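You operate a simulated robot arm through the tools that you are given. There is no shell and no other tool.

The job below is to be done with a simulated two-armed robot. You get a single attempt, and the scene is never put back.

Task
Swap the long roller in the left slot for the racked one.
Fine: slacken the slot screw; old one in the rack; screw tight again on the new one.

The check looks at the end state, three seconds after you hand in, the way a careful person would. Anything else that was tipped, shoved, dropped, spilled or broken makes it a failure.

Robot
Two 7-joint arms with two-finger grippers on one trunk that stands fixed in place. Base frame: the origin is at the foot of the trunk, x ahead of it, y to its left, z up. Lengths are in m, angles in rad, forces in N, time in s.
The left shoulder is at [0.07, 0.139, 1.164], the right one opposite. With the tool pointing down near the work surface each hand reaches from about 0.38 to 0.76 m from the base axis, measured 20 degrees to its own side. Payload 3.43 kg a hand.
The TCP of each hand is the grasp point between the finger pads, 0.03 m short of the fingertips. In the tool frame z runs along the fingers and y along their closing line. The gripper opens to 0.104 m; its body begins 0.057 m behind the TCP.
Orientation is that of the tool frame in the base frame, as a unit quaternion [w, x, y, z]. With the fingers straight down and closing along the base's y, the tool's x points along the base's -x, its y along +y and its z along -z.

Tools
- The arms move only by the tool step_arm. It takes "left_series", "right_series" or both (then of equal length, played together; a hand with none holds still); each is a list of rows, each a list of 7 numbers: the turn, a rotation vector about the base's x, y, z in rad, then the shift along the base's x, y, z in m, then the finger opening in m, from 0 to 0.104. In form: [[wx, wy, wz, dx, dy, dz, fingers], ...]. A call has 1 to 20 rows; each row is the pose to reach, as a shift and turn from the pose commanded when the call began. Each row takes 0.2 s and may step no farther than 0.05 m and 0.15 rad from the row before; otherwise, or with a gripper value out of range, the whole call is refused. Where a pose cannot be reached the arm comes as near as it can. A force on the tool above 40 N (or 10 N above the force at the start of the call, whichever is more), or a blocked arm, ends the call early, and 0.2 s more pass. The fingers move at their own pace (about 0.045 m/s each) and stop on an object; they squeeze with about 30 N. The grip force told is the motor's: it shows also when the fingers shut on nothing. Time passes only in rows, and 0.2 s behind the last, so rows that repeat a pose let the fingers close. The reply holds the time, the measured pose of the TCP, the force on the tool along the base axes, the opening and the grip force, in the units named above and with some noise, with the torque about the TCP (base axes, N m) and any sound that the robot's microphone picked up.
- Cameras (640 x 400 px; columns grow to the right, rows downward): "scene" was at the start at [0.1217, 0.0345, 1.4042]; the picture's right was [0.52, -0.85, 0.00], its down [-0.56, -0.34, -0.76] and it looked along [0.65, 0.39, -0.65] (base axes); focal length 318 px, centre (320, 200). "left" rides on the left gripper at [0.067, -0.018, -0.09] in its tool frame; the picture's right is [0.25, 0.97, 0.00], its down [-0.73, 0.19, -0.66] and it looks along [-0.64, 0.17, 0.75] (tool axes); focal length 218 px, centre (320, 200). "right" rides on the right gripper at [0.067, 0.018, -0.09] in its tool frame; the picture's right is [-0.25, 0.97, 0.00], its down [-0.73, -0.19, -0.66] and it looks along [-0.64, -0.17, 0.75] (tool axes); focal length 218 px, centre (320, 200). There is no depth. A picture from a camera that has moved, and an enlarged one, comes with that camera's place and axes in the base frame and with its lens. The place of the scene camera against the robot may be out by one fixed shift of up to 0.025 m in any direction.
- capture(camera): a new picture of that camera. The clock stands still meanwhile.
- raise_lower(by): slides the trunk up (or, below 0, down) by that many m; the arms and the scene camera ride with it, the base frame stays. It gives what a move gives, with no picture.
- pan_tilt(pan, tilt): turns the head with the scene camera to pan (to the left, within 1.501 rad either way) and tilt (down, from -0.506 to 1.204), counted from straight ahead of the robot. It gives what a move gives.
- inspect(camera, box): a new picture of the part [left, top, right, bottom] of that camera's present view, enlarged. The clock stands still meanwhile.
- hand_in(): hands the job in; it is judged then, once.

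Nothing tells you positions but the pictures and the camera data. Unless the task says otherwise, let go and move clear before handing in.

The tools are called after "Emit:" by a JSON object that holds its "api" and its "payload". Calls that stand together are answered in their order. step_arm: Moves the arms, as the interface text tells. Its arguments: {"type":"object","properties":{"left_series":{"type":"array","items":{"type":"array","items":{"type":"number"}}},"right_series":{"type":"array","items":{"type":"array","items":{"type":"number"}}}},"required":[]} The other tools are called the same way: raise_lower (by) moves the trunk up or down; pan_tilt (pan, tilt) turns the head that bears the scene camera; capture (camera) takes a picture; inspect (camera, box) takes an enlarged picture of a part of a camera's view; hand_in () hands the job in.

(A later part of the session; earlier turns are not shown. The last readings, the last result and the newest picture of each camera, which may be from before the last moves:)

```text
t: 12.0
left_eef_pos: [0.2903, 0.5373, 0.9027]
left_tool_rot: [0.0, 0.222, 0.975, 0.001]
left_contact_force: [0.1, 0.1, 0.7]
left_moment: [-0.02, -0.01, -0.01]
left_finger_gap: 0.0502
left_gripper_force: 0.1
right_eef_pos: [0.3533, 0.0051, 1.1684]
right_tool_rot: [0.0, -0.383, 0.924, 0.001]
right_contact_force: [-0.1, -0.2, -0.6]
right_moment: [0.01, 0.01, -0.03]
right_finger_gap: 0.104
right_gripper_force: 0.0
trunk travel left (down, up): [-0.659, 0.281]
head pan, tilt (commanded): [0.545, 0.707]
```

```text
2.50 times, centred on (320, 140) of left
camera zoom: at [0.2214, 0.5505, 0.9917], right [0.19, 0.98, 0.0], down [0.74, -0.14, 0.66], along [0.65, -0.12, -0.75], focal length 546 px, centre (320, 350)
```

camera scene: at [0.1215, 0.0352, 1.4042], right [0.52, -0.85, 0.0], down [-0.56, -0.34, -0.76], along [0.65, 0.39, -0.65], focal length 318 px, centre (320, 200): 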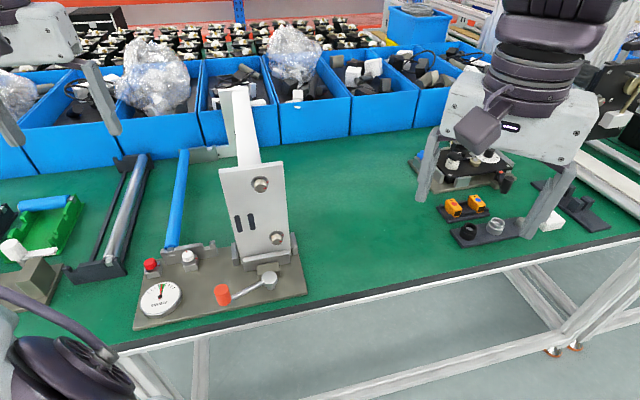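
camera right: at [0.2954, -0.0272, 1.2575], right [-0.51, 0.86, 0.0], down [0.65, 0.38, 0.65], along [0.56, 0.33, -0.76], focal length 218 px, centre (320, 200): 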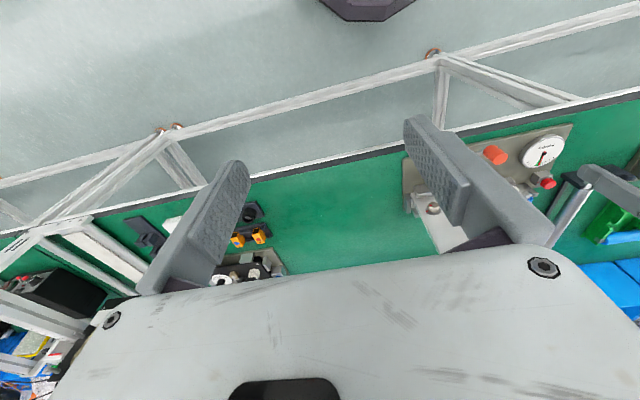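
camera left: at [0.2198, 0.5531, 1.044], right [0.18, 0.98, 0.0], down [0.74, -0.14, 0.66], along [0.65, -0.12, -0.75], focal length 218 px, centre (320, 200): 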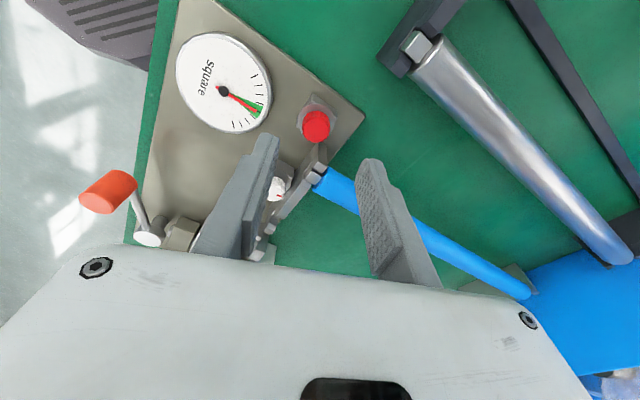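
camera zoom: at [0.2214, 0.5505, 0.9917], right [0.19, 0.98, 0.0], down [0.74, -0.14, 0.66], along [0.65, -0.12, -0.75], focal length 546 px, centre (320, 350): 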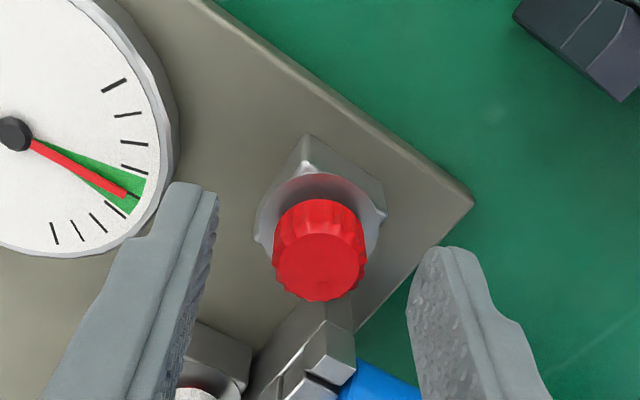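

Still centred. Regrip and turn another 45° counter-clockwise.

Emit:
{"api": "step_arm", "payload": {"left_series": [[0, 0, 0, 0, 0, 0, 0.03], [0, 0, 0, 0, 0, 0, 0.015], [0, 0, 0, 0, 0, 0, 0.0], [0, 0, 0, 0, 0, 0, 0.0], [0, 0, 0.1, 0, 0, 0, 0.0], [0, 0, 0.2, 0, 0, 0, 0.0], [0, 0, 0.3, 0, 0, 0, 0.0], [0, 0, 0.4, 0, 0, 0, 0.0], [0, 0, 0.5, 0, 0, 0, 0.0], [0, 0, 0.6, 0, 0, 0, 0.0], [0, 0, 0.7, 0, 0, 0, 0.0], [0, 0, 0.78, 0, 0, 0, 0.0]]}}

Emit:
{"api": "inspect", "payload": {"camera": "left", "box": [290, 120, 370, 190]}}

Emit:
{"api": "inspect", "payload": {"camera": "scene", "box": [120, 210, 220, 310]}}

```text
t: 14.6
left_eef_pos: [0.2897, 0.5369, 0.9034]
left_tool_rot: [0.0, -0.169, 0.986, 0.001]
left_contact_force: [-4.1, 8.5, 12.1]
left_moment: [-0.14, 0.59, -0.03]
left_finger_gap: 0.0206
left_gripper_force: 45.3
right_eef_pos: [0.3514, 0.0044, 1.1687]
right_tool_rot: [0.001, -0.383, 0.924, 0.0]
right_contact_force: [0.3, -0.5, 0.2]
right_moment: [-0.02, 0.0, 0.01]
right_finger_gap: 0.1042
right_gripper_force: 0.0
trunk travel left (down, up): [-0.659, 0.281]
head pan, tilt (commanded): [0.545, 0.707]
```

```text
5.71 times, centred on (330, 155) of left
camera zoom: at [0.2316, 0.4991, 0.9917], right [-0.56, 0.83, 0.0], down [0.62, 0.42, 0.66], along [0.55, 0.37, -0.75], focal length 1247 px, centre (263, 457)
```

zoom: 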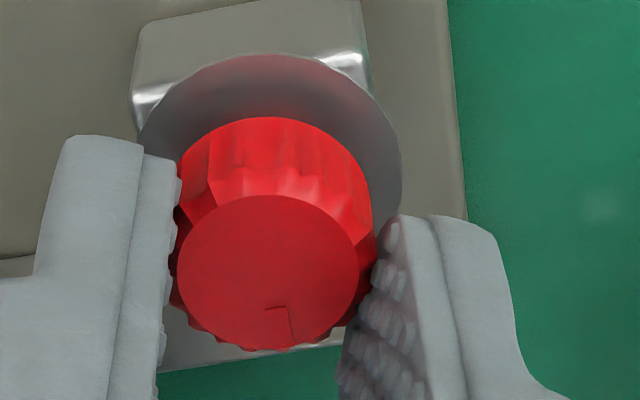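

```text
4.00 times, centred on (170, 260) of scene
camera zoom: at [0.12, 0.0349, 1.4045], right [0.52, -0.85, 0.0], down [-0.55, -0.34, -0.76], along [0.65, 0.39, -0.65], focal length 1274 px, centre (920, -40)
```

zoom: 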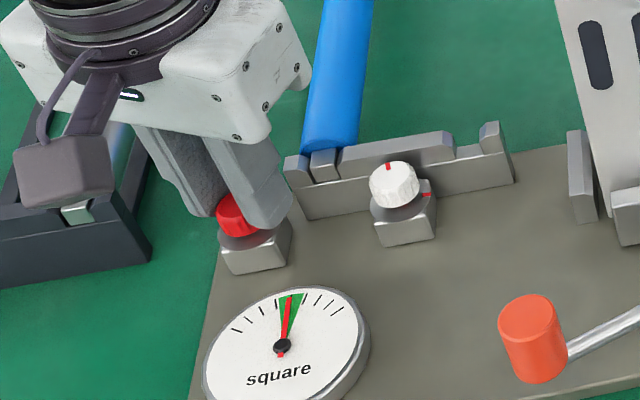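

The knob has risen slightly and its mark now points straight back, matching the slack white knob. I'll release it, lift off and view the result.

Emit:
{"api": "step_arm", "payload": {"left_series": [[0, 0, 0, 0, 0, 0, 0.035], [0, 0, 0, 0, 0, 0, 0.05], [0, 0, 0, 0, 0, 0, 0.05], [0, 0, 0, 0, 0, 0.03, 0.05], [0, 0, 0, 0, 0, 0.07, 0.06], [0, 0, 0, 0, 0, 0.12, 0.08], [0, 0, 0, -0.02, -0.03, 0.15, 0.08]]}}

Emit:
{"api": "capture", "payload": {"camera": "left"}}

Emit:
{"api": "inspect", "payload": {"camera": "left", "box": [200, 70, 360, 190]}}

Emit:
{"api": "inspect", "payload": {"camera": "scene", "box": [130, 230, 220, 310]}}

```text
t: 16.2
left_eef_pos: [0.27, 0.5019, 1.0543]
left_tool_rot: [0.001, -0.167, 0.986, 0.001]
left_contact_force: [-0.2, -0.2, 0.3]
left_moment: [0.05, -0.01, 0.0]
left_finger_gap: 0.0801
left_gripper_force: 0.1
right_eef_pos: [0.3497, 0.0034, 1.1678]
right_tool_rot: [0.001, -0.383, 0.924, 0.001]
right_contact_force: [-0.7, -0.7, 1.5]
right_moment: [0.04, -0.03, 0.04]
right_finger_gap: 0.1037
right_gripper_force: 0.1
trunk travel left (down, up): [-0.659, 0.281]
head pan, tilt (commanded): [0.545, 0.707]
```

```text
taken
camera left: at [0.2107, 0.4639, 1.142], right [-0.56, 0.83, 0.0], down [0.63, 0.42, 0.66], along [0.55, 0.37, -0.75], focal length 218 px, centre (320, 200)
```

left: 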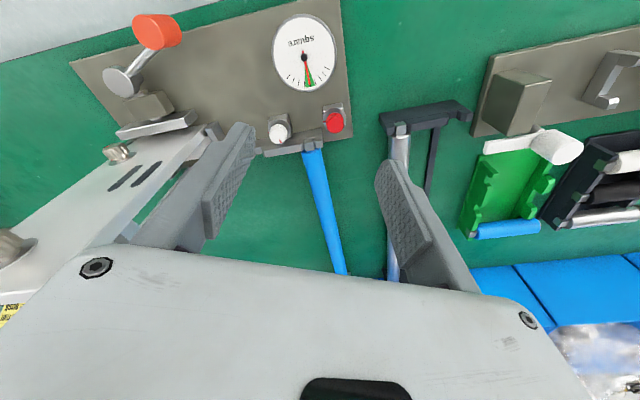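

```text
3.33 times, centred on (280, 130) of left
camera zoom: at [0.2107, 0.4639, 1.142], right [-0.56, 0.83, 0.0], down [0.63, 0.42, 0.66], along [0.55, 0.37, -0.75], focal length 728 px, centre (453, 433)
```

zoom: 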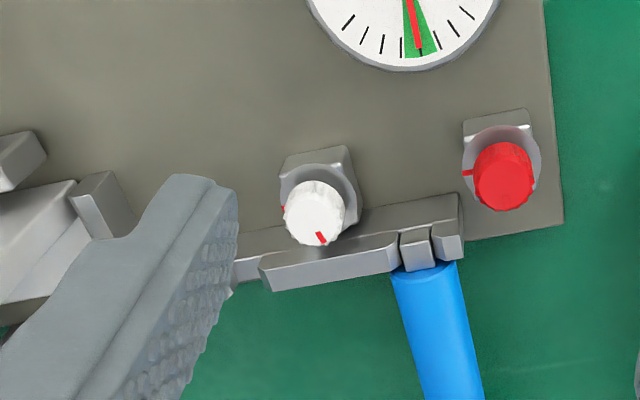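

```text
5.00 times, centred on (175, 270) of scene
camera zoom: at [0.1193, 0.032, 1.4045], right [0.52, -0.86, 0.0], down [-0.55, -0.34, -0.76], along [0.65, 0.4, -0.65], focal length 1592 px, centre (1045, -150)
```

zoom: 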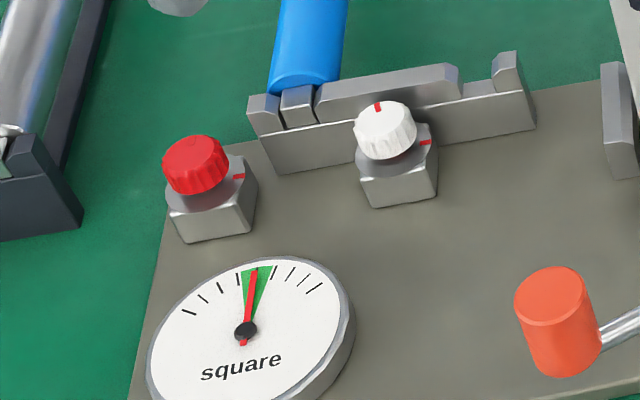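

The left screw is slack now, matching its neighbour. Next I'll turn the hand to the roller's 45° heading and move above the middle of the blue roller to check reach.

Emit:
{"api": "step_arm", "payload": {"left_series": [[0, 0, 0.11, 0.02, 0.02, 0.02, 0.07], [0, 0, 0.22, 0.04, 0.04, 0.03, 0.07], [0, 0, 0.33, 0.07, 0.06, 0.03, 0.07], [0, 0, 0.44, 0.1, 0.08, 0.03, 0.07], [0, 0, 0.452, 0.125, 0.11, 0.03, 0.07], [0, 0, 0.452, 0.15, 0.135, 0.03, 0.07], [0, 0, 0.452, 0.17, 0.15, 0.02, 0.07]]}}

Emit:
{"api": "capture", "payload": {"camera": "left"}}

Emit:
{"api": "capture", "payload": {"camera": "scene"}}

```text
t: 17.8
left_eef_pos: [0.443, 0.6594, 1.0737]
left_tool_rot: [0.0, -0.383, 0.924, 0.0]
left_contact_force: [0.4, 0.4, 0.0]
left_moment: [-0.02, 0.01, 0.0]
left_finger_gap: 0.0699
left_gripper_force: 0.0
right_eef_pos: [0.354, 0.0056, 1.1679]
right_tool_rot: [-0.001, -0.382, 0.924, 0.0]
right_contact_force: [-0.2, -0.2, -0.5]
right_moment: [-0.01, 0.04, 0.02]
right_finger_gap: 0.104
right_gripper_force: 0.2
trunk travel left (down, up): [-0.659, 0.281]
head pan, tilt (commanded): [0.545, 0.707]
```

```text
taken
camera left: at [0.4067, 0.5996, 1.1609], right [-0.86, 0.5, 0.0], down [0.38, 0.65, 0.66], along [0.33, 0.57, -0.76], focal length 218 px, centre (320, 200)
```

left: 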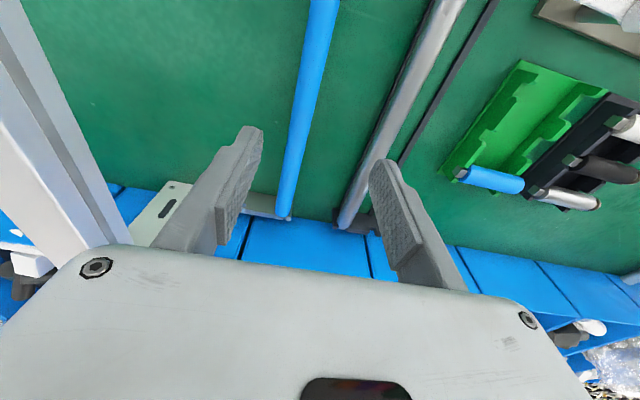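

```text
taken
camera scene: at [0.1237, 0.0353, 1.404], right [0.52, -0.85, 0.0], down [-0.56, -0.34, -0.76], along [0.65, 0.39, -0.65], focal length 318 px, centre (320, 200)
```

scene: 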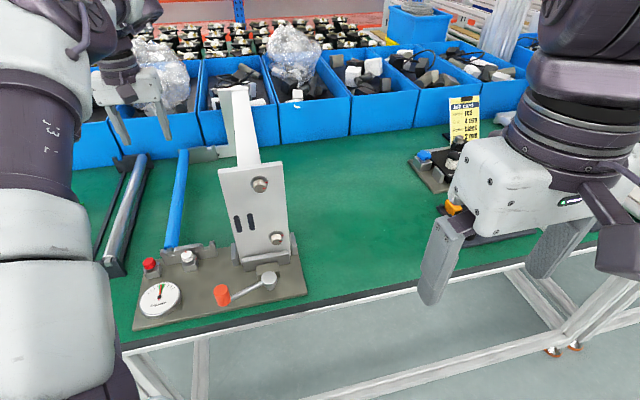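

There's a job card standing by the right-hand device. I'll read it, along with the left camera's view of the far bracket.

Emit:
{"api": "inspect", "payload": {"camera": "scene", "box": [445, 92, 485, 145]}}

Emit:
{"api": "inspect", "payload": {"camera": "left", "box": [200, 140, 420, 260]}}

Emit:
{"api": "inspect", "payload": {"camera": "scene", "box": [80, 130, 220, 290]}}

```text
7.55 times, centred on (465, 118) of scene
camera zoom: at [0.1237, 0.0353, 1.404], right [0.52, -0.85, 0.0], down [-0.56, -0.34, -0.76], along [0.65, 0.39, -0.65], focal length 2403 px, centre (-774, 815)
```

zoom: 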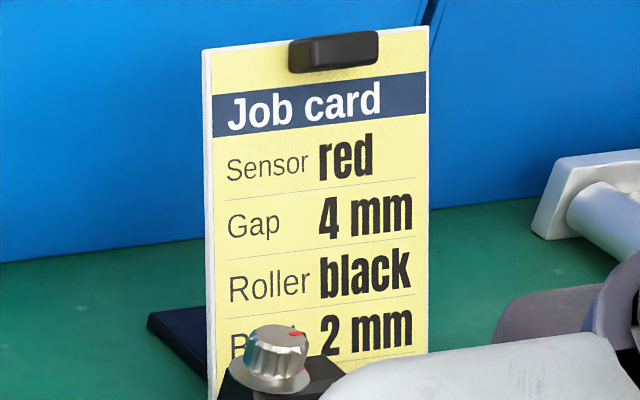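

```text
2.91 times, centred on (310, 200) of left
camera zoom: at [0.4067, 0.5996, 1.1609], right [-0.86, 0.5, 0.0], down [0.38, 0.65, 0.66], along [0.33, 0.57, -0.76], focal length 635 px, centre (349, 200)
```

zoom: 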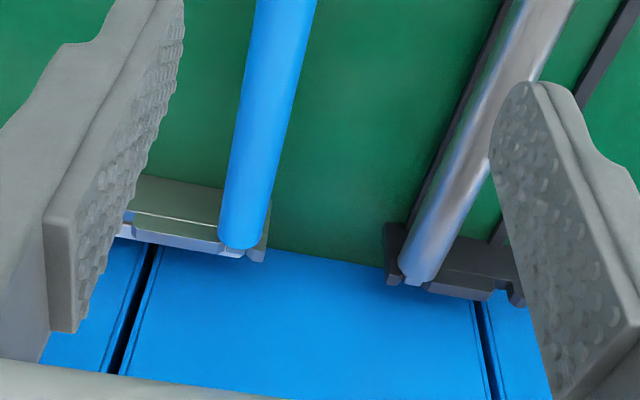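

```text
2.50 times, centred on (150, 210) of scene
camera zoom: at [0.1237, 0.0353, 1.404], right [0.52, -0.85, 0.0], down [-0.56, -0.34, -0.76], along [0.65, 0.39, -0.65], focal length 796 px, centre (745, 175)
```

zoom: 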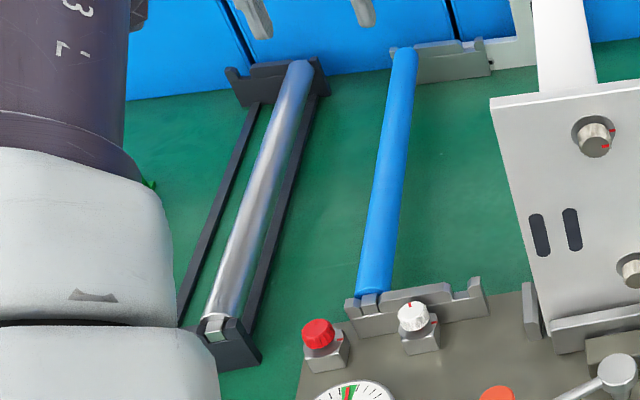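

The card isn't about the long rollers; the only long racked roller is the silver one. The spots over the rack are at the edge of reach, so I'll tilt the hand 20° outward (fingers pointing away from me) and test reach above the empty rack slot.

Emit:
{"api": "step_arm", "payload": {"left_series": [[0.085, -0.085, 0, 0, 0, 0, 0.07], [0.17, -0.17, 0, 0, 0, 0, 0.07], [0.247, -0.247, 0, 0, 0, 0, 0.07], [0.247, -0.247, 0, -0.025, 0.035, 0, 0.07], [0.247, -0.247, 0, -0.05, 0.07, -0.01, 0.07], [0.247, -0.247, 0, -0.075, 0.105, -0.03, 0.07], [0.247, -0.247, 0, -0.1, 0.14, -0.06, 0.07], [0.247, -0.247, 0, -0.107, 0.15, -0.1, 0.07]]}}

Emit:
{"api": "capture", "payload": {"camera": "left"}}

Emit:
{"api": "capture", "payload": {"camera": "scene"}}

```text
refused: row 7 steps farther than a row can; nothing moved
```

```text
taken
camera left: at [0.4067, 0.5996, 1.1609], right [-0.86, 0.5, 0.0], down [0.38, 0.65, 0.66], along [0.33, 0.57, -0.76], focal length 218 px, centre (320, 200)
```

left: 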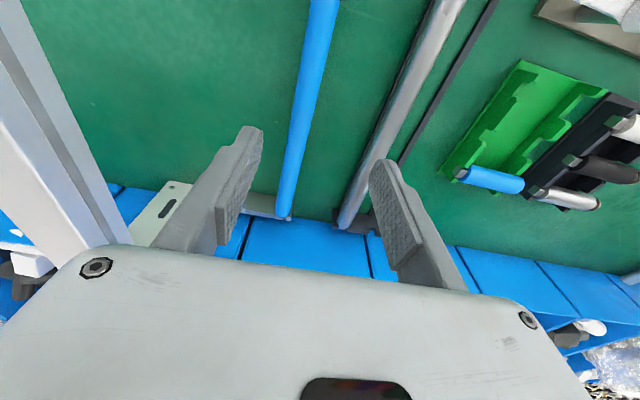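

```text
taken
camera scene: at [0.1237, 0.0353, 1.404], right [0.52, -0.85, 0.0], down [-0.56, -0.34, -0.76], along [0.65, 0.39, -0.65], focal length 318 px, centre (320, 200)
```

scene: 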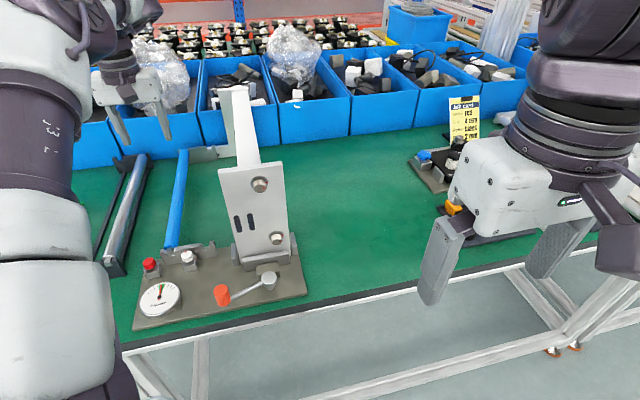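

One row stepped too far, so nothing moved. The view is unchanged, and I'll resend the test with smaller steps.

Emit:
{"api": "step_arm", "payload": {"left_series": [[0.085, -0.085, 0, 0, 0, 0, 0.07], [0.17, -0.17, 0, 0, 0, 0, 0.07], [0.247, -0.247, 0, 0, 0, 0, 0.07], [0.247, -0.247, 0, -0.025, 0.035, 0, 0.07], [0.247, -0.247, 0, -0.05, 0.07, 0, 0.07], [0.247, -0.247, 0, -0.075, 0.105, -0.02, 0.07], [0.247, -0.247, 0, -0.09, 0.13, -0.05, 0.07], [0.247, -0.247, 0, -0.107, 0.15, -0.08, 0.07], [0.247, -0.247, 0, -0.107, 0.15, -0.1, 0.07]]}}

Emit:
{"api": "capture", "payload": {"camera": "left"}}

Emit:
{"api": "capture", "payload": {"camera": "scene"}}

```text
t: 19.8
left_eef_pos: [0.3324, 0.809, 0.9712]
left_tool_rot: [0.16, -0.378, 0.909, 0.066]
left_contact_force: [-0.5, 0.4, 0.2]
left_moment: [0.02, -0.02, -0.01]
left_finger_gap: 0.0701
left_gripper_force: 0.1
right_eef_pos: [0.3527, 0.0066, 1.1684]
right_tool_rot: [0.0, -0.382, 0.924, -0.001]
right_contact_force: [-0.5, -0.2, 0.9]
right_moment: [0.0, -0.02, 0.01]
right_finger_gap: 0.1039
right_gripper_force: 0.2
trunk travel left (down, up): [-0.659, 0.281]
head pan, tilt (commanded): [0.545, 0.707]
```

```text
taken
camera left: at [0.2786, 0.7296, 1.0297], right [-0.85, 0.51, -0.09], down [0.19, 0.46, 0.87], along [0.49, 0.72, -0.49], focal length 218 px, centre (320, 200)
```

left: 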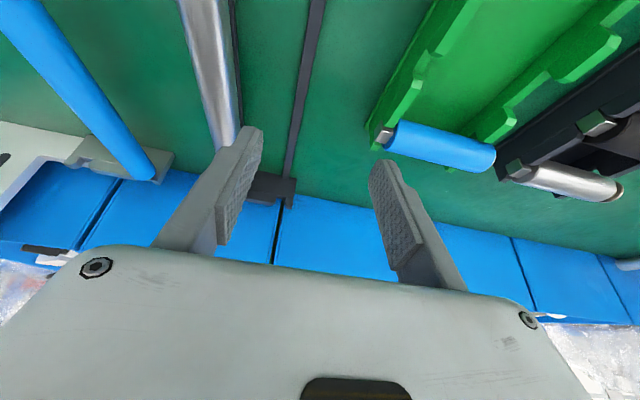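

```text
taken
camera scene: at [0.1212, 0.0348, 1.4043], right [0.52, -0.85, 0.0], down [-0.55, -0.34, -0.76], along [0.65, 0.39, -0.65], focal length 318 px, centre (320, 200)
```

scene: 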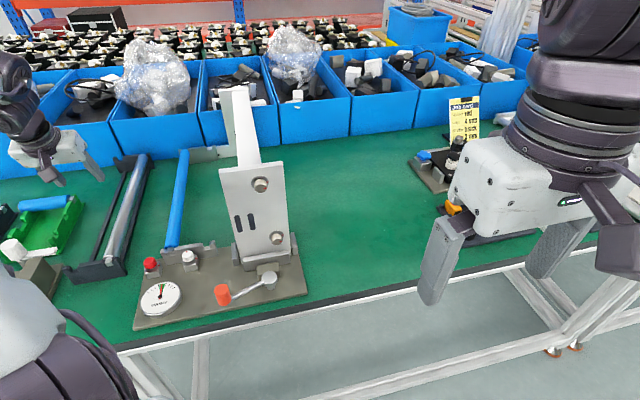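

Reach works here with the tilt. I'll zoom in on the rear rack holder and the neighbouring green rack for clearance.

Emit:
{"api": "inspect", "payload": {"camera": "left", "box": [200, 100, 400, 240]}}

Emit:
{"api": "inspect", "payload": {"camera": "scene", "box": [0, 130, 160, 290]}}

Emit:
{"api": "inspect", "payload": {"camera": "left", "box": [340, 0, 640, 210]}}

```text
2.86 times, centred on (300, 170) of left
camera zoom: at [0.2786, 0.7296, 1.0297], right [-0.85, 0.51, -0.09], down [0.19, 0.46, 0.87], along [0.49, 0.72, -0.49], focal length 624 px, centre (377, 286)
```

zoom: 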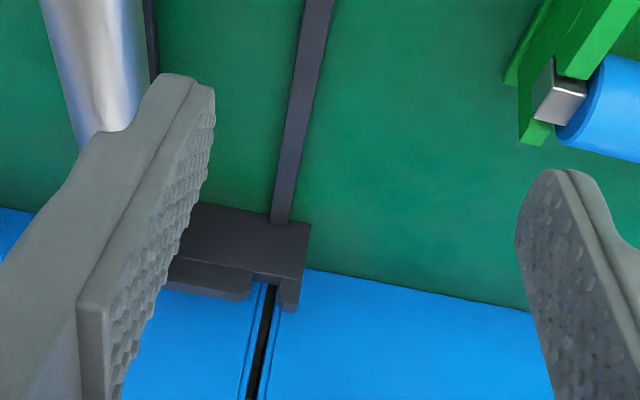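

```text
2.50 times, centred on (80, 210) of scene
camera zoom: at [0.1212, 0.0348, 1.4043], right [0.52, -0.85, 0.0], down [-0.55, -0.34, -0.76], along [0.65, 0.39, -0.65], focal length 796 px, centre (920, 175)
```

zoom: 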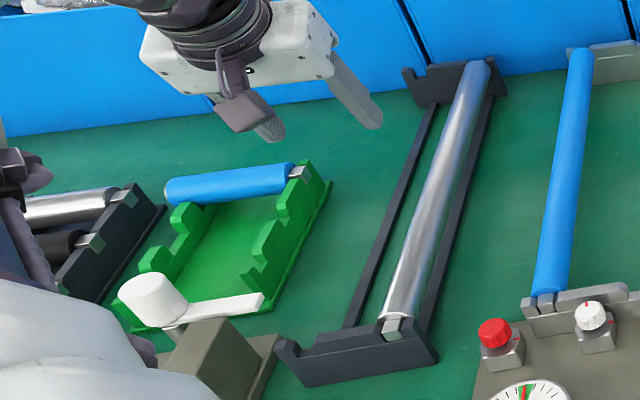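

```text
1.90 times, centred on (490, 105) of left
camera zoom: at [0.2786, 0.7296, 1.0297], right [-0.85, 0.51, -0.09], down [0.19, 0.46, 0.87], along [0.49, 0.72, -0.49], focal length 416 px, centre (-4, 381)
```

zoom: 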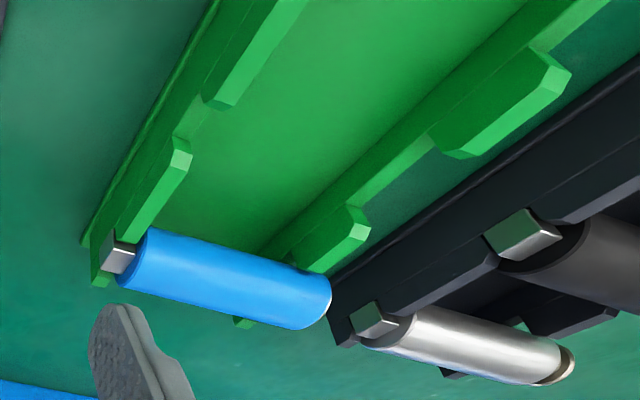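

The empty rack slot needs a precise fix at both ends, so I'll zoom tightly on the rear holder from here.

Emit:
{"api": "inspect", "payload": {"camera": "left", "box": [260, 150, 320, 220]}}

Emit:
{"api": "inspect", "payload": {"camera": "scene", "box": [95, 145, 160, 185]}}

Emit:
{"api": "inspect", "payload": {"camera": "scene", "box": [60, 245, 130, 290]}}

```text
5.71 times, centred on (290, 185) of left
camera zoom: at [0.2786, 0.7296, 1.0297], right [-0.85, 0.51, -0.09], down [0.19, 0.46, 0.87], along [0.49, 0.72, -0.49], focal length 1247 px, centre (491, 286)
```

zoom: 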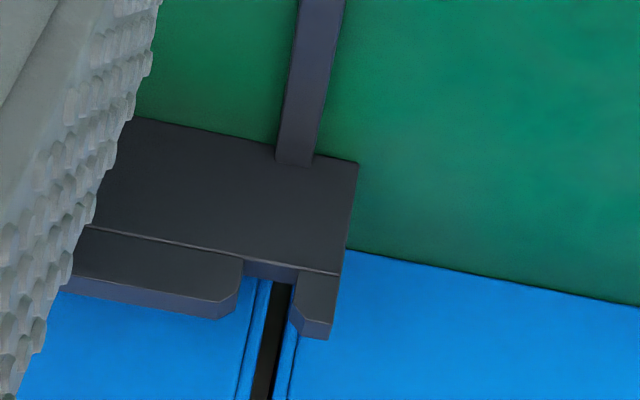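

```text
9.85 times, centred on (128, 165) of scene
camera zoom: at [0.1212, 0.0348, 1.4043], right [0.52, -0.85, 0.0], down [-0.55, -0.34, -0.76], along [0.65, 0.39, -0.65], focal length 3135 px, centre (2215, 545)
```

zoom: 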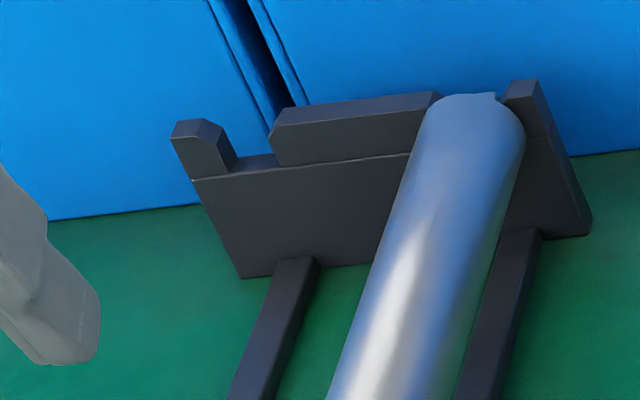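

```text
8.89 times, centred on (95, 268) of scene
camera zoom: at [0.1212, 0.0348, 1.4043], right [0.52, -0.85, 0.0], down [-0.55, -0.34, -0.76], along [0.65, 0.39, -0.65], focal length 2830 px, centre (2320, -400)
```

zoom: 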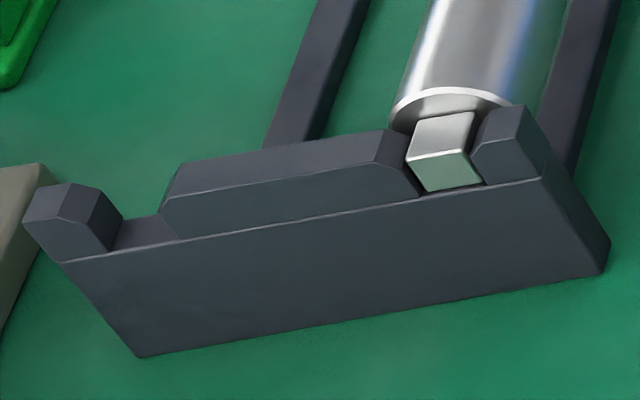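

I'll back off toward the rack's front end at a safe height to measure both front slots closely.

Emit:
{"api": "step_arm", "payload": {"left_series": [[0, 0, 0, 0, 0, 0.045, 0.07], [0, 0, 0, -0.02, -0.035, 0.06, 0.07], [0, 0, 0, -0.04, -0.07, 0.06, 0.07], [0, 0, 0, -0.06, -0.11, 0.06, 0.07], [0, 0, 0, -0.085, -0.145, 0.06, 0.07], [0, 0, 0, -0.11, -0.18, 0.06, 0.07], [0, 0, 0, -0.135, -0.215, 0.05, 0.07], [0, 0, 0, -0.155, -0.24, 0.03, 0.07], [0, 0, 0, -0.165, -0.245, 0.0, 0.07]]}}

Emit:
{"api": "capture", "payload": {"camera": "left"}}

```text
t: 21.8
left_eef_pos: [0.1684, 0.5596, 0.9745]
left_tool_rot: [0.161, -0.378, 0.909, 0.066]
left_contact_force: [0.8, -0.4, -0.6]
left_moment: [-0.02, 0.02, -0.01]
left_finger_gap: 0.0701
left_gripper_force: 0.1
right_eef_pos: [0.3521, 0.0068, 1.1682]
right_tool_rot: [0.0, -0.383, 0.924, 0.001]
right_contact_force: [-0.9, -0.1, 0.4]
right_moment: [0.0, -0.05, 0.0]
right_finger_gap: 0.1039
right_gripper_force: 0.0
trunk travel left (down, up): [-0.659, 0.281]
head pan, tilt (commanded): [0.545, 0.707]
```

```text
taken
camera left: at [0.1137, 0.4809, 1.0345], right [-0.85, 0.51, -0.09], down [0.19, 0.46, 0.87], along [0.49, 0.72, -0.49], focal length 218 px, centre (320, 200)
```

left: 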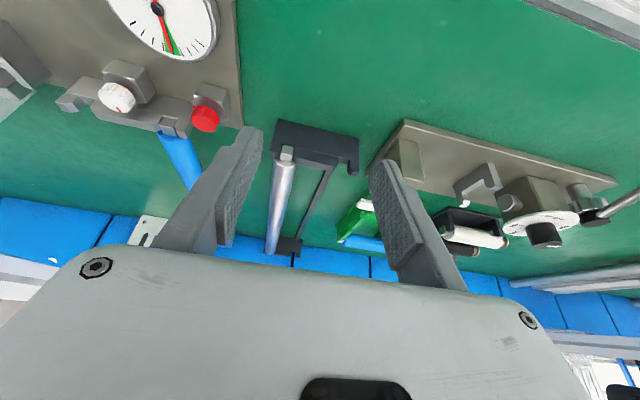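

Emit:
{"api": "inspect", "payload": {"camera": "left", "box": [255, 110, 375, 190]}}

Emit:
{"api": "inspect", "payload": {"camera": "left", "box": [130, 80, 250, 160]}}

Emit:
{"api": "inspect", "payload": {"camera": "left", "box": [255, 200, 345, 280]}}

```text
5.00 times, centred on (315, 150) of left
camera zoom: at [0.1137, 0.4809, 1.0345], right [-0.85, 0.51, -0.09], down [0.19, 0.46, 0.87], along [0.49, 0.72, -0.49], focal length 1091 px, centre (345, 450)
```

zoom: 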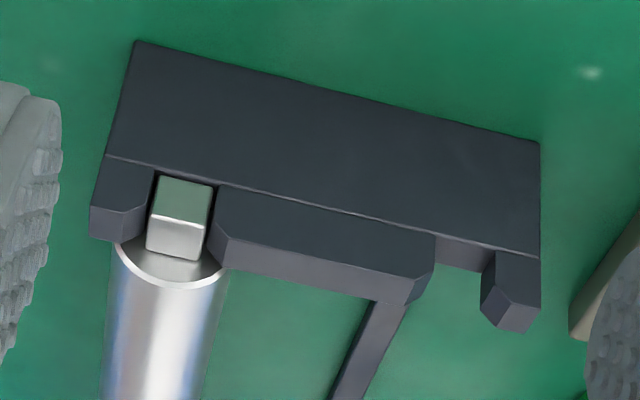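

```text
5.00 times, centred on (190, 120) of left
camera zoom: at [0.1137, 0.4809, 1.0345], right [-0.85, 0.51, -0.09], down [0.19, 0.46, 0.87], along [0.49, 0.72, -0.49], focal length 1091 px, centre (970, 600)
```

zoom: 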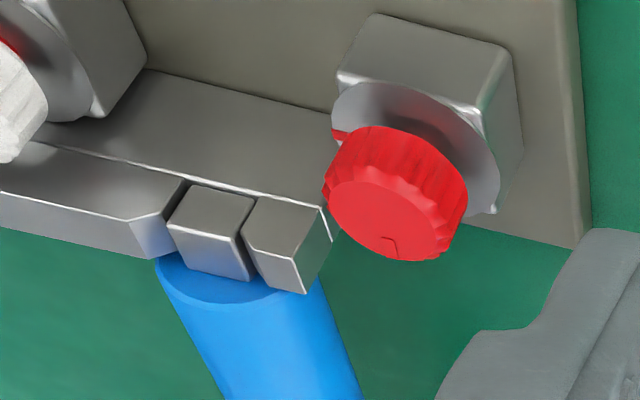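

```text
5.00 times, centred on (300, 240) of left
camera zoom: at [0.1137, 0.4809, 1.0345], right [-0.85, 0.51, -0.09], down [0.19, 0.46, 0.87], along [0.49, 0.72, -0.49], focal length 1091 px, centre (420, 0)
```

zoom: 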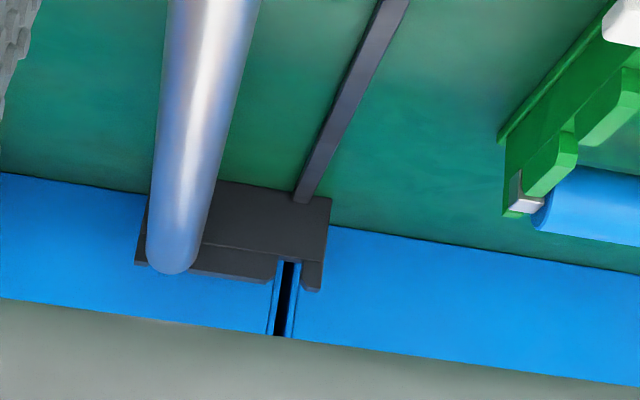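

The rack slots are about 14 mm wide for 12 mm square shafts, so I need the slot-to-slot displacement accurately. I'll straighten the hand, open wide and take one overhead view with the fixture slot and both rack slots together.

Emit:
{"api": "step_arm", "payload": {"left_series": [[0, 0, 0, 0.01, -0.005, 0.04, 0.08], [-0.085, 0.085, 0, 0.03, -0.015, 0.07, 0.104], [-0.17, 0.17, 0, 0.05, -0.03, 0.1, 0.104], [-0.247, 0.247, 0, 0.07, -0.04, 0.125, 0.104], [-0.247, 0.247, 0, 0.07, -0.04, 0.125, 0.104], [-0.247, 0.247, 0, 0.07, -0.04, 0.125, 0.104]]}}

Emit:
{"api": "capture", "payload": {"camera": "left"}}

Emit:
{"api": "inspect", "payload": {"camera": "left", "box": [240, 80, 400, 180]}}

```text
t: 23.2
left_eef_pos: [0.2411, 0.5209, 1.1007]
left_tool_rot: [0.0, -0.383, 0.924, 0.0]
left_contact_force: [-0.1, -0.1, 0.3]
left_moment: [0.02, 0.04, -0.02]
left_finger_gap: 0.1041
left_gripper_force: 0.0
right_eef_pos: [0.3513, 0.0058, 1.1688]
right_tool_rot: [0.0, -0.382, 0.924, 0.001]
right_contact_force: [1.1, 0.4, -0.2]
right_moment: [-0.01, 0.0, -0.02]
right_finger_gap: 0.1041
right_gripper_force: 0.0
trunk travel left (down, up): [-0.659, 0.281]
head pan, tilt (commanded): [0.545, 0.707]
```

```text
taken
camera left: at [0.2054, 0.463, 1.1889], right [-0.86, 0.5, 0.0], down [0.38, 0.65, 0.66], along [0.33, 0.57, -0.75], focal length 218 px, centre (320, 200)
```

left: 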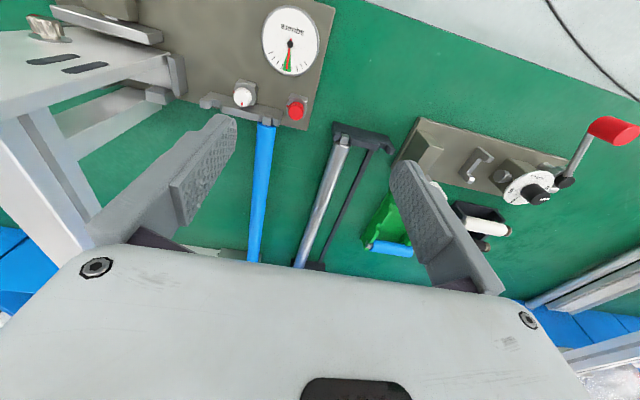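

```text
4.00 times, centred on (320, 130) of left
camera zoom: at [0.2054, 0.463, 1.1889], right [-0.86, 0.5, 0.0], down [0.38, 0.65, 0.66], along [0.33, 0.57, -0.75], focal length 873 px, centre (320, 480)
```

zoom: 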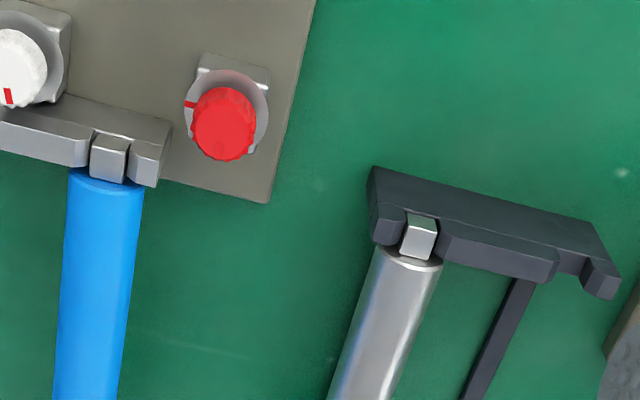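

Emit:
{"api": "inspect", "payload": {"camera": "left", "box": [240, 105, 290, 135]}}

Emit:
{"api": "inspect", "payload": {"camera": "left", "box": [325, 115, 405, 165]}}

Emit:
{"api": "inspect", "payload": {"camera": "left", "box": [235, 220, 345, 275]}}

```text
12.80 times, centred on (265, 120) of left
camera zoom: at [0.2054, 0.463, 1.1889], right [-0.86, 0.5, 0.0], down [0.38, 0.65, 0.66], along [0.33, 0.57, -0.75], focal length 2794 px, centre (1024, 1224)
```

zoom: 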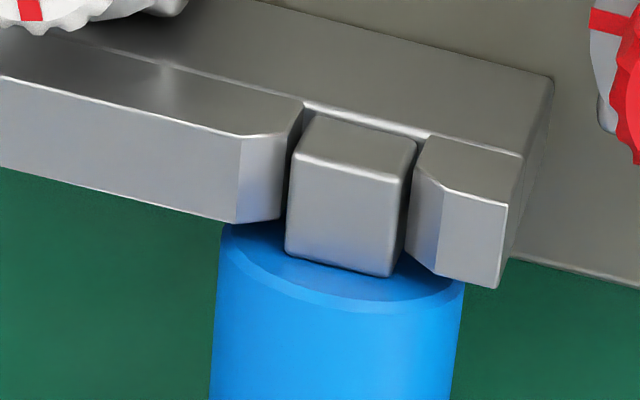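

```text
8.00 times, centred on (365, 140) of left
camera zoom: at [0.2054, 0.463, 1.1889], right [-0.86, 0.5, 0.0], down [0.38, 0.65, 0.66], along [0.33, 0.57, -0.75], focal length 1746 px, centre (-40, 680)
```

zoom: 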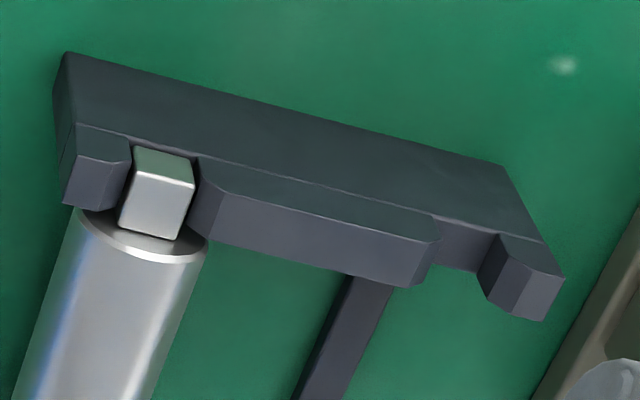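

```text
5.82 times, centred on (290, 248) of left
camera zoom: at [0.2054, 0.463, 1.1889], right [-0.86, 0.5, 0.0], down [0.38, 0.65, 0.66], along [0.33, 0.57, -0.75], focal length 1270 px, centre (494, -76)
```

zoom: 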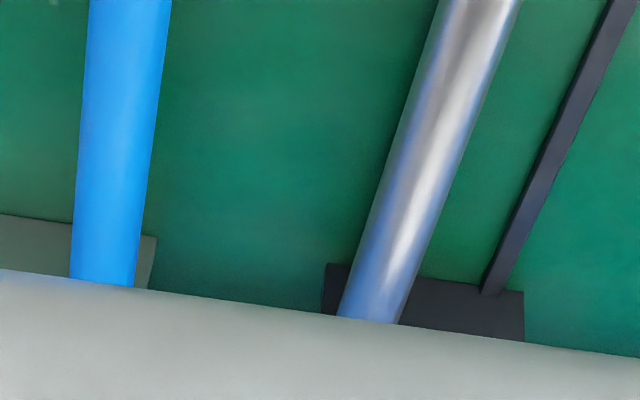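

Measured in the 45° table frame: the fixture left slot, rack slot 1 (silver) and rack slot 2 (empty) all have their fronts aligned. The blue roller must shift sideways about 0.181 m to reach the empty slot. I'll now go over the middle of the blue roller with the tilted hand.

Emit:
{"api": "step_arm", "payload": {"left_series": [[0.085, -0.085, 0, 0.03, 0.02, 0, 0.09], [0.17, -0.17, 0, 0.065, 0.045, 0, 0.07], [0.247, -0.247, 0, 0.1, 0.07, -0.01, 0.06], [0.247, -0.247, 0, 0.135, 0.09, -0.02, 0.06], [0.247, -0.247, 0, 0.17, 0.11, -0.03, 0.06], [0.247, -0.247, 0, 0.205, 0.13, -0.05, 0.06], [0.247, -0.247, 0, 0.2318, 0.147, -0.08, 0.06], [0.247, -0.247, 0, 0.2318, 0.147, -0.1, 0.06]]}}

Emit:
{"api": "capture", "payload": {"camera": "left"}}

Emit:
{"api": "inspect", "payload": {"camera": "left", "box": [220, 60, 420, 240]}}

Emit:
{"api": "capture", "payload": {"camera": "scene"}}

```text
t: 25.0
left_eef_pos: [0.4721, 0.6678, 0.9986]
left_tool_rot: [0.162, -0.378, 0.909, 0.067]
left_contact_force: [-0.6, 0.2, -0.5]
left_moment: [-0.02, -0.04, 0.0]
left_finger_gap: 0.06
left_gripper_force: 0.0
right_eef_pos: [0.3515, 0.0051, 1.1665]
right_tool_rot: [-0.001, -0.382, 0.924, 0.0]
right_contact_force: [0.4, -0.7, 0.7]
right_moment: [0.01, 0.0, 0.0]
right_finger_gap: 0.1041
right_gripper_force: 0.0
trunk travel left (down, up): [-0.659, 0.281]
head pan, tilt (commanded): [0.545, 0.707]
```

```text
taken
camera left: at [0.4167, 0.5895, 1.0587], right [-0.85, 0.51, -0.09], down [0.19, 0.46, 0.87], along [0.49, 0.72, -0.49], focal length 218 px, centre (320, 200)
```

left: 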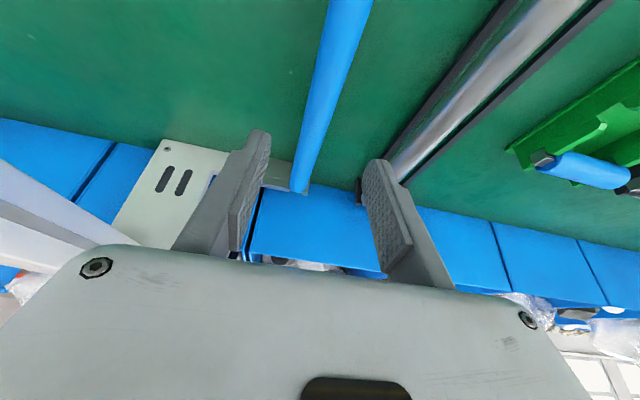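

```text
2.22 times, centred on (320, 150) of left
camera zoom: at [0.4167, 0.5895, 1.0587], right [-0.85, 0.51, -0.09], down [0.19, 0.46, 0.87], along [0.49, 0.72, -0.49], focal length 485 px, centre (320, 311)
```

zoom: 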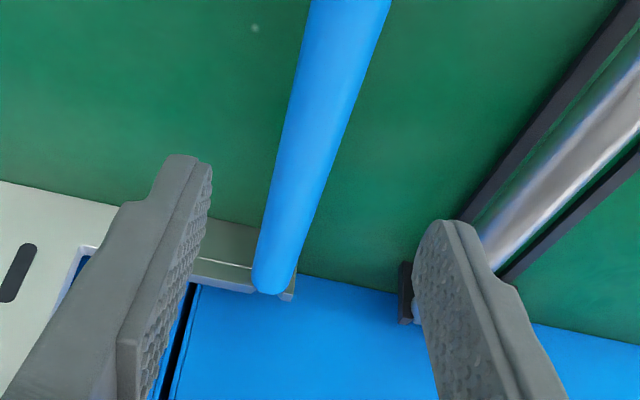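

```text
taken
camera scene: at [0.1208, 0.035, 1.4043], right [0.52, -0.85, 0.0], down [-0.55, -0.34, -0.76], along [0.65, 0.39, -0.65], focal length 318 px, centre (320, 200)
```

scene: 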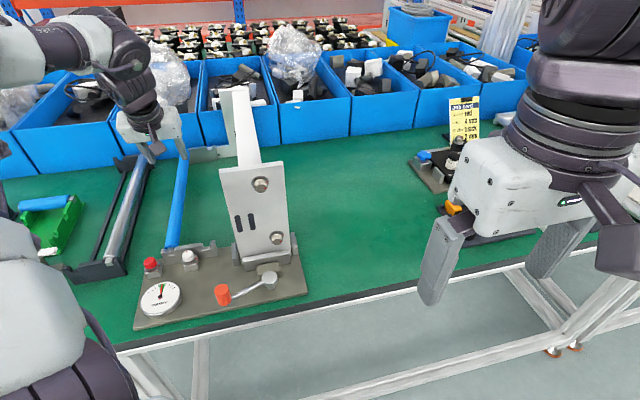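

The roller lines up with the hand's plane within a millimetre. Descending straight down around it with the fingers open.

Emit:
{"api": "step_arm", "payload": {"left_series": [[0, 0, 0, 0, 0, -0.04, 0.06], [0, 0, 0, 0, 0, -0.075, 0.06], [0, 0, 0, 0, 0, -0.1, 0.06], [0, 0, 0, 0, 0, -0.115, 0.06], [0, 0, 0, 0, 0, -0.122, 0.06], [0, 0, 0, 0, 0, -0.122, 0.06]]}}

Emit:
{"api": "capture", "payload": {"camera": "left"}}

Emit:
{"api": "inspect", "payload": {"camera": "left", "box": [220, 100, 420, 260]}}

Emit:
{"api": "inspect", "payload": {"camera": "scene", "box": [100, 100, 260, 260]}}

```text
t: 26.4
left_eef_pos: [0.4697, 0.6675, 0.8749]
left_tool_rot: [0.161, -0.378, 0.909, 0.066]
left_contact_force: [1.5, -0.7, -0.9]
left_moment: [0.01, 0.05, -0.01]
left_finger_gap: 0.0598
left_gripper_force: 0.1
right_eef_pos: [0.3521, 0.0039, 1.1683]
right_tool_rot: [-0.001, -0.383, 0.924, 0.001]
right_contact_force: [0.4, 0.7, 0.1]
right_moment: [0.0, 0.0, 0.0]
right_finger_gap: 0.1042
right_gripper_force: 0.1
trunk travel left (down, up): [-0.659, 0.281]
head pan, tilt (commanded): [0.545, 0.707]
```

```text
taken
camera left: at [0.416, 0.5901, 0.9354], right [-0.85, 0.51, -0.09], down [0.19, 0.46, 0.87], along [0.49, 0.72, -0.49], focal length 218 px, centre (320, 200)
```

left: 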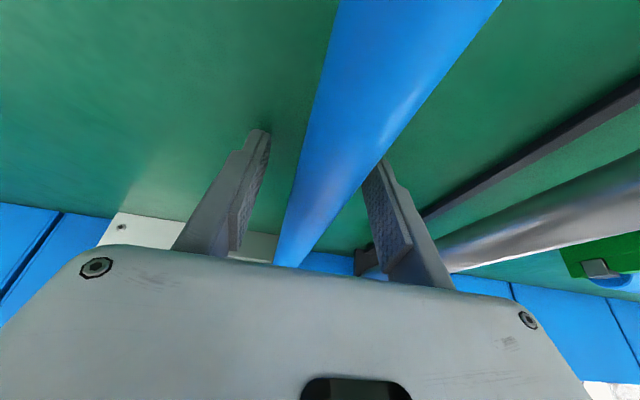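

```text
2.50 times, centred on (320, 180) of left
camera zoom: at [0.416, 0.5901, 0.9354], right [-0.85, 0.51, -0.09], down [0.19, 0.46, 0.87], along [0.49, 0.72, -0.49], focal length 546 px, centre (320, 250)
```

zoom: 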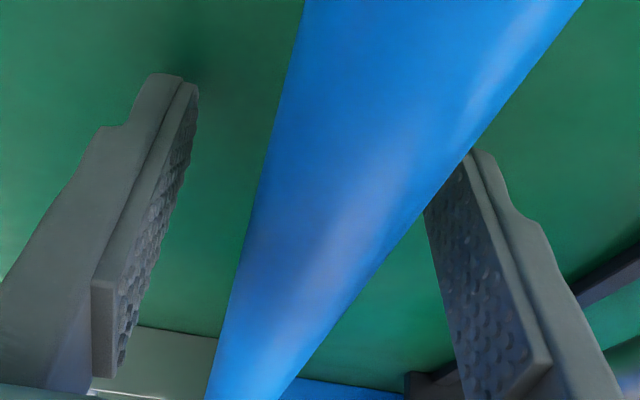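

```text
2.50 times, centred on (180, 180) of scene
camera zoom: at [0.1216, 0.0343, 1.4042], right [0.52, -0.85, 0.0], down [-0.56, -0.34, -0.76], along [0.65, 0.39, -0.65], focal length 796 px, centre (670, 250)
```

zoom: 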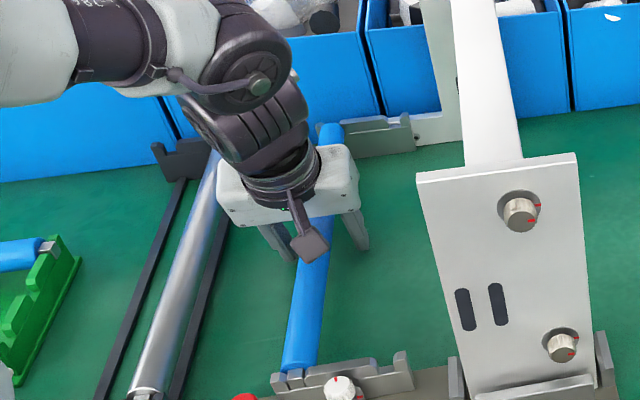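

Fingers straddle the roller cleanly with no contact. Closing the grip.

Emit:
{"api": "step_arm", "payload": {"left_series": [[0, 0, 0, 0, 0, 0, 0.045], [0, 0, 0, 0, 0, 0, 0.03], [0, 0, 0, 0, 0, 0, 0.015], [0, 0, 0, 0, 0, 0, 0.0], [0, 0, 0, 0, 0, 0, 0.0]]}}

Emit:
{"api": "inspect", "payload": {"camera": "scene", "box": [130, 180, 230, 290]}}

```text
t: 27.6
left_eef_pos: [0.4712, 0.6688, 0.8765]
left_tool_rot: [0.16, -0.378, 0.909, 0.067]
left_contact_force: [-0.5, 0.9, -0.6]
left_moment: [-0.33, 0.48, -0.3]
left_finger_gap: 0.026
left_gripper_force: 29.7
right_eef_pos: [0.3523, 0.0042, 1.1687]
right_tool_rot: [0.0, -0.383, 0.924, 0.001]
right_contact_force: [0.1, 0.5, 1.1]
right_moment: [-0.02, -0.02, -0.04]
right_finger_gap: 0.1037
right_gripper_force: 0.1
trunk travel left (down, up): [-0.659, 0.281]
head pan, tilt (commanded): [0.545, 0.707]
```

```text
3.64 times, centred on (180, 235) of scene
camera zoom: at [0.122, 0.0345, 1.4041], right [0.52, -0.85, 0.0], down [-0.56, -0.34, -0.76], along [0.65, 0.39, -0.65], focal length 1158 px, centre (829, 73)
```

zoom: 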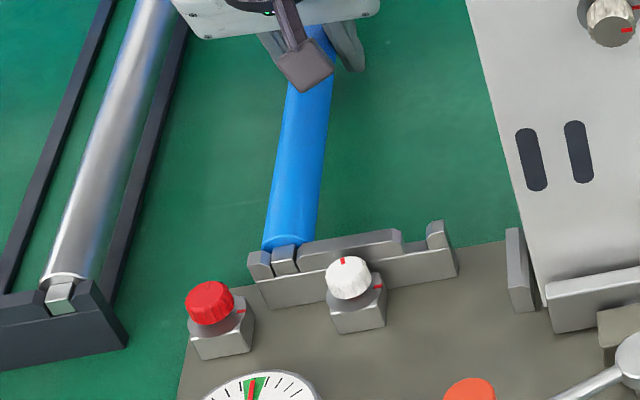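

Grip holds at 26 mm. I'll lift just 6 mm first to confirm the roller is free.

Emit:
{"api": "step_arm", "payload": {"left_series": [[0, 0, 0, 0, 0, 0.003, 0.0], [0, 0, 0, 0, 0, 0.006, 0.0], [0, 0, 0, 0, 0, 0.006, 0.0]]}}

Emit:
{"api": "inspect", "payload": {"camera": "scene", "box": [150, 220, 210, 280]}}

Emit:
{"api": "inspect", "payload": {"camera": "scene", "box": [165, 135, 225, 175]}}

```text
t: 28.4
left_eef_pos: [0.4709, 0.6683, 0.8826]
left_tool_rot: [0.16, -0.377, 0.91, 0.067]
left_contact_force: [0.9, -1.3, -2.1]
left_moment: [-0.01, 0.01, -0.44]
left_finger_gap: 0.0259
left_gripper_force: 30.0
right_eef_pos: [0.3523, 0.0058, 1.1666]
right_tool_rot: [0.0, -0.383, 0.924, 0.0]
right_contact_force: [-0.2, -0.5, -0.5]
right_moment: [-0.02, -0.03, -0.02]
right_finger_gap: 0.1039
right_gripper_force: 0.1
trunk travel left (down, up): [-0.659, 0.281]
head pan, tilt (commanded): [0.545, 0.707]
```

```text
6.67 times, centred on (180, 250) of scene
camera zoom: at [0.1223, 0.0348, 1.4041], right [0.52, -0.85, 0.0], down [-0.56, -0.34, -0.76], along [0.65, 0.39, -0.65], focal length 2122 px, centre (1253, -133)
```

zoom: 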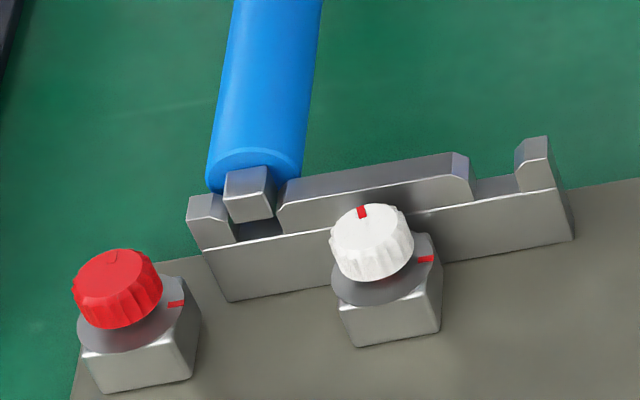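

```text
10.00 times, centred on (195, 155) of scene
camera zoom: at [0.1223, 0.0348, 1.4041], right [0.52, -0.85, 0.0], down [-0.56, -0.34, -0.76], along [0.65, 0.39, -0.65], focal length 3184 px, centre (1570, 650)
```

zoom: 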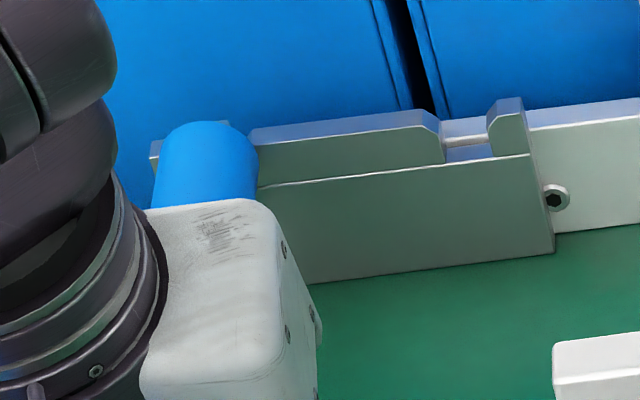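

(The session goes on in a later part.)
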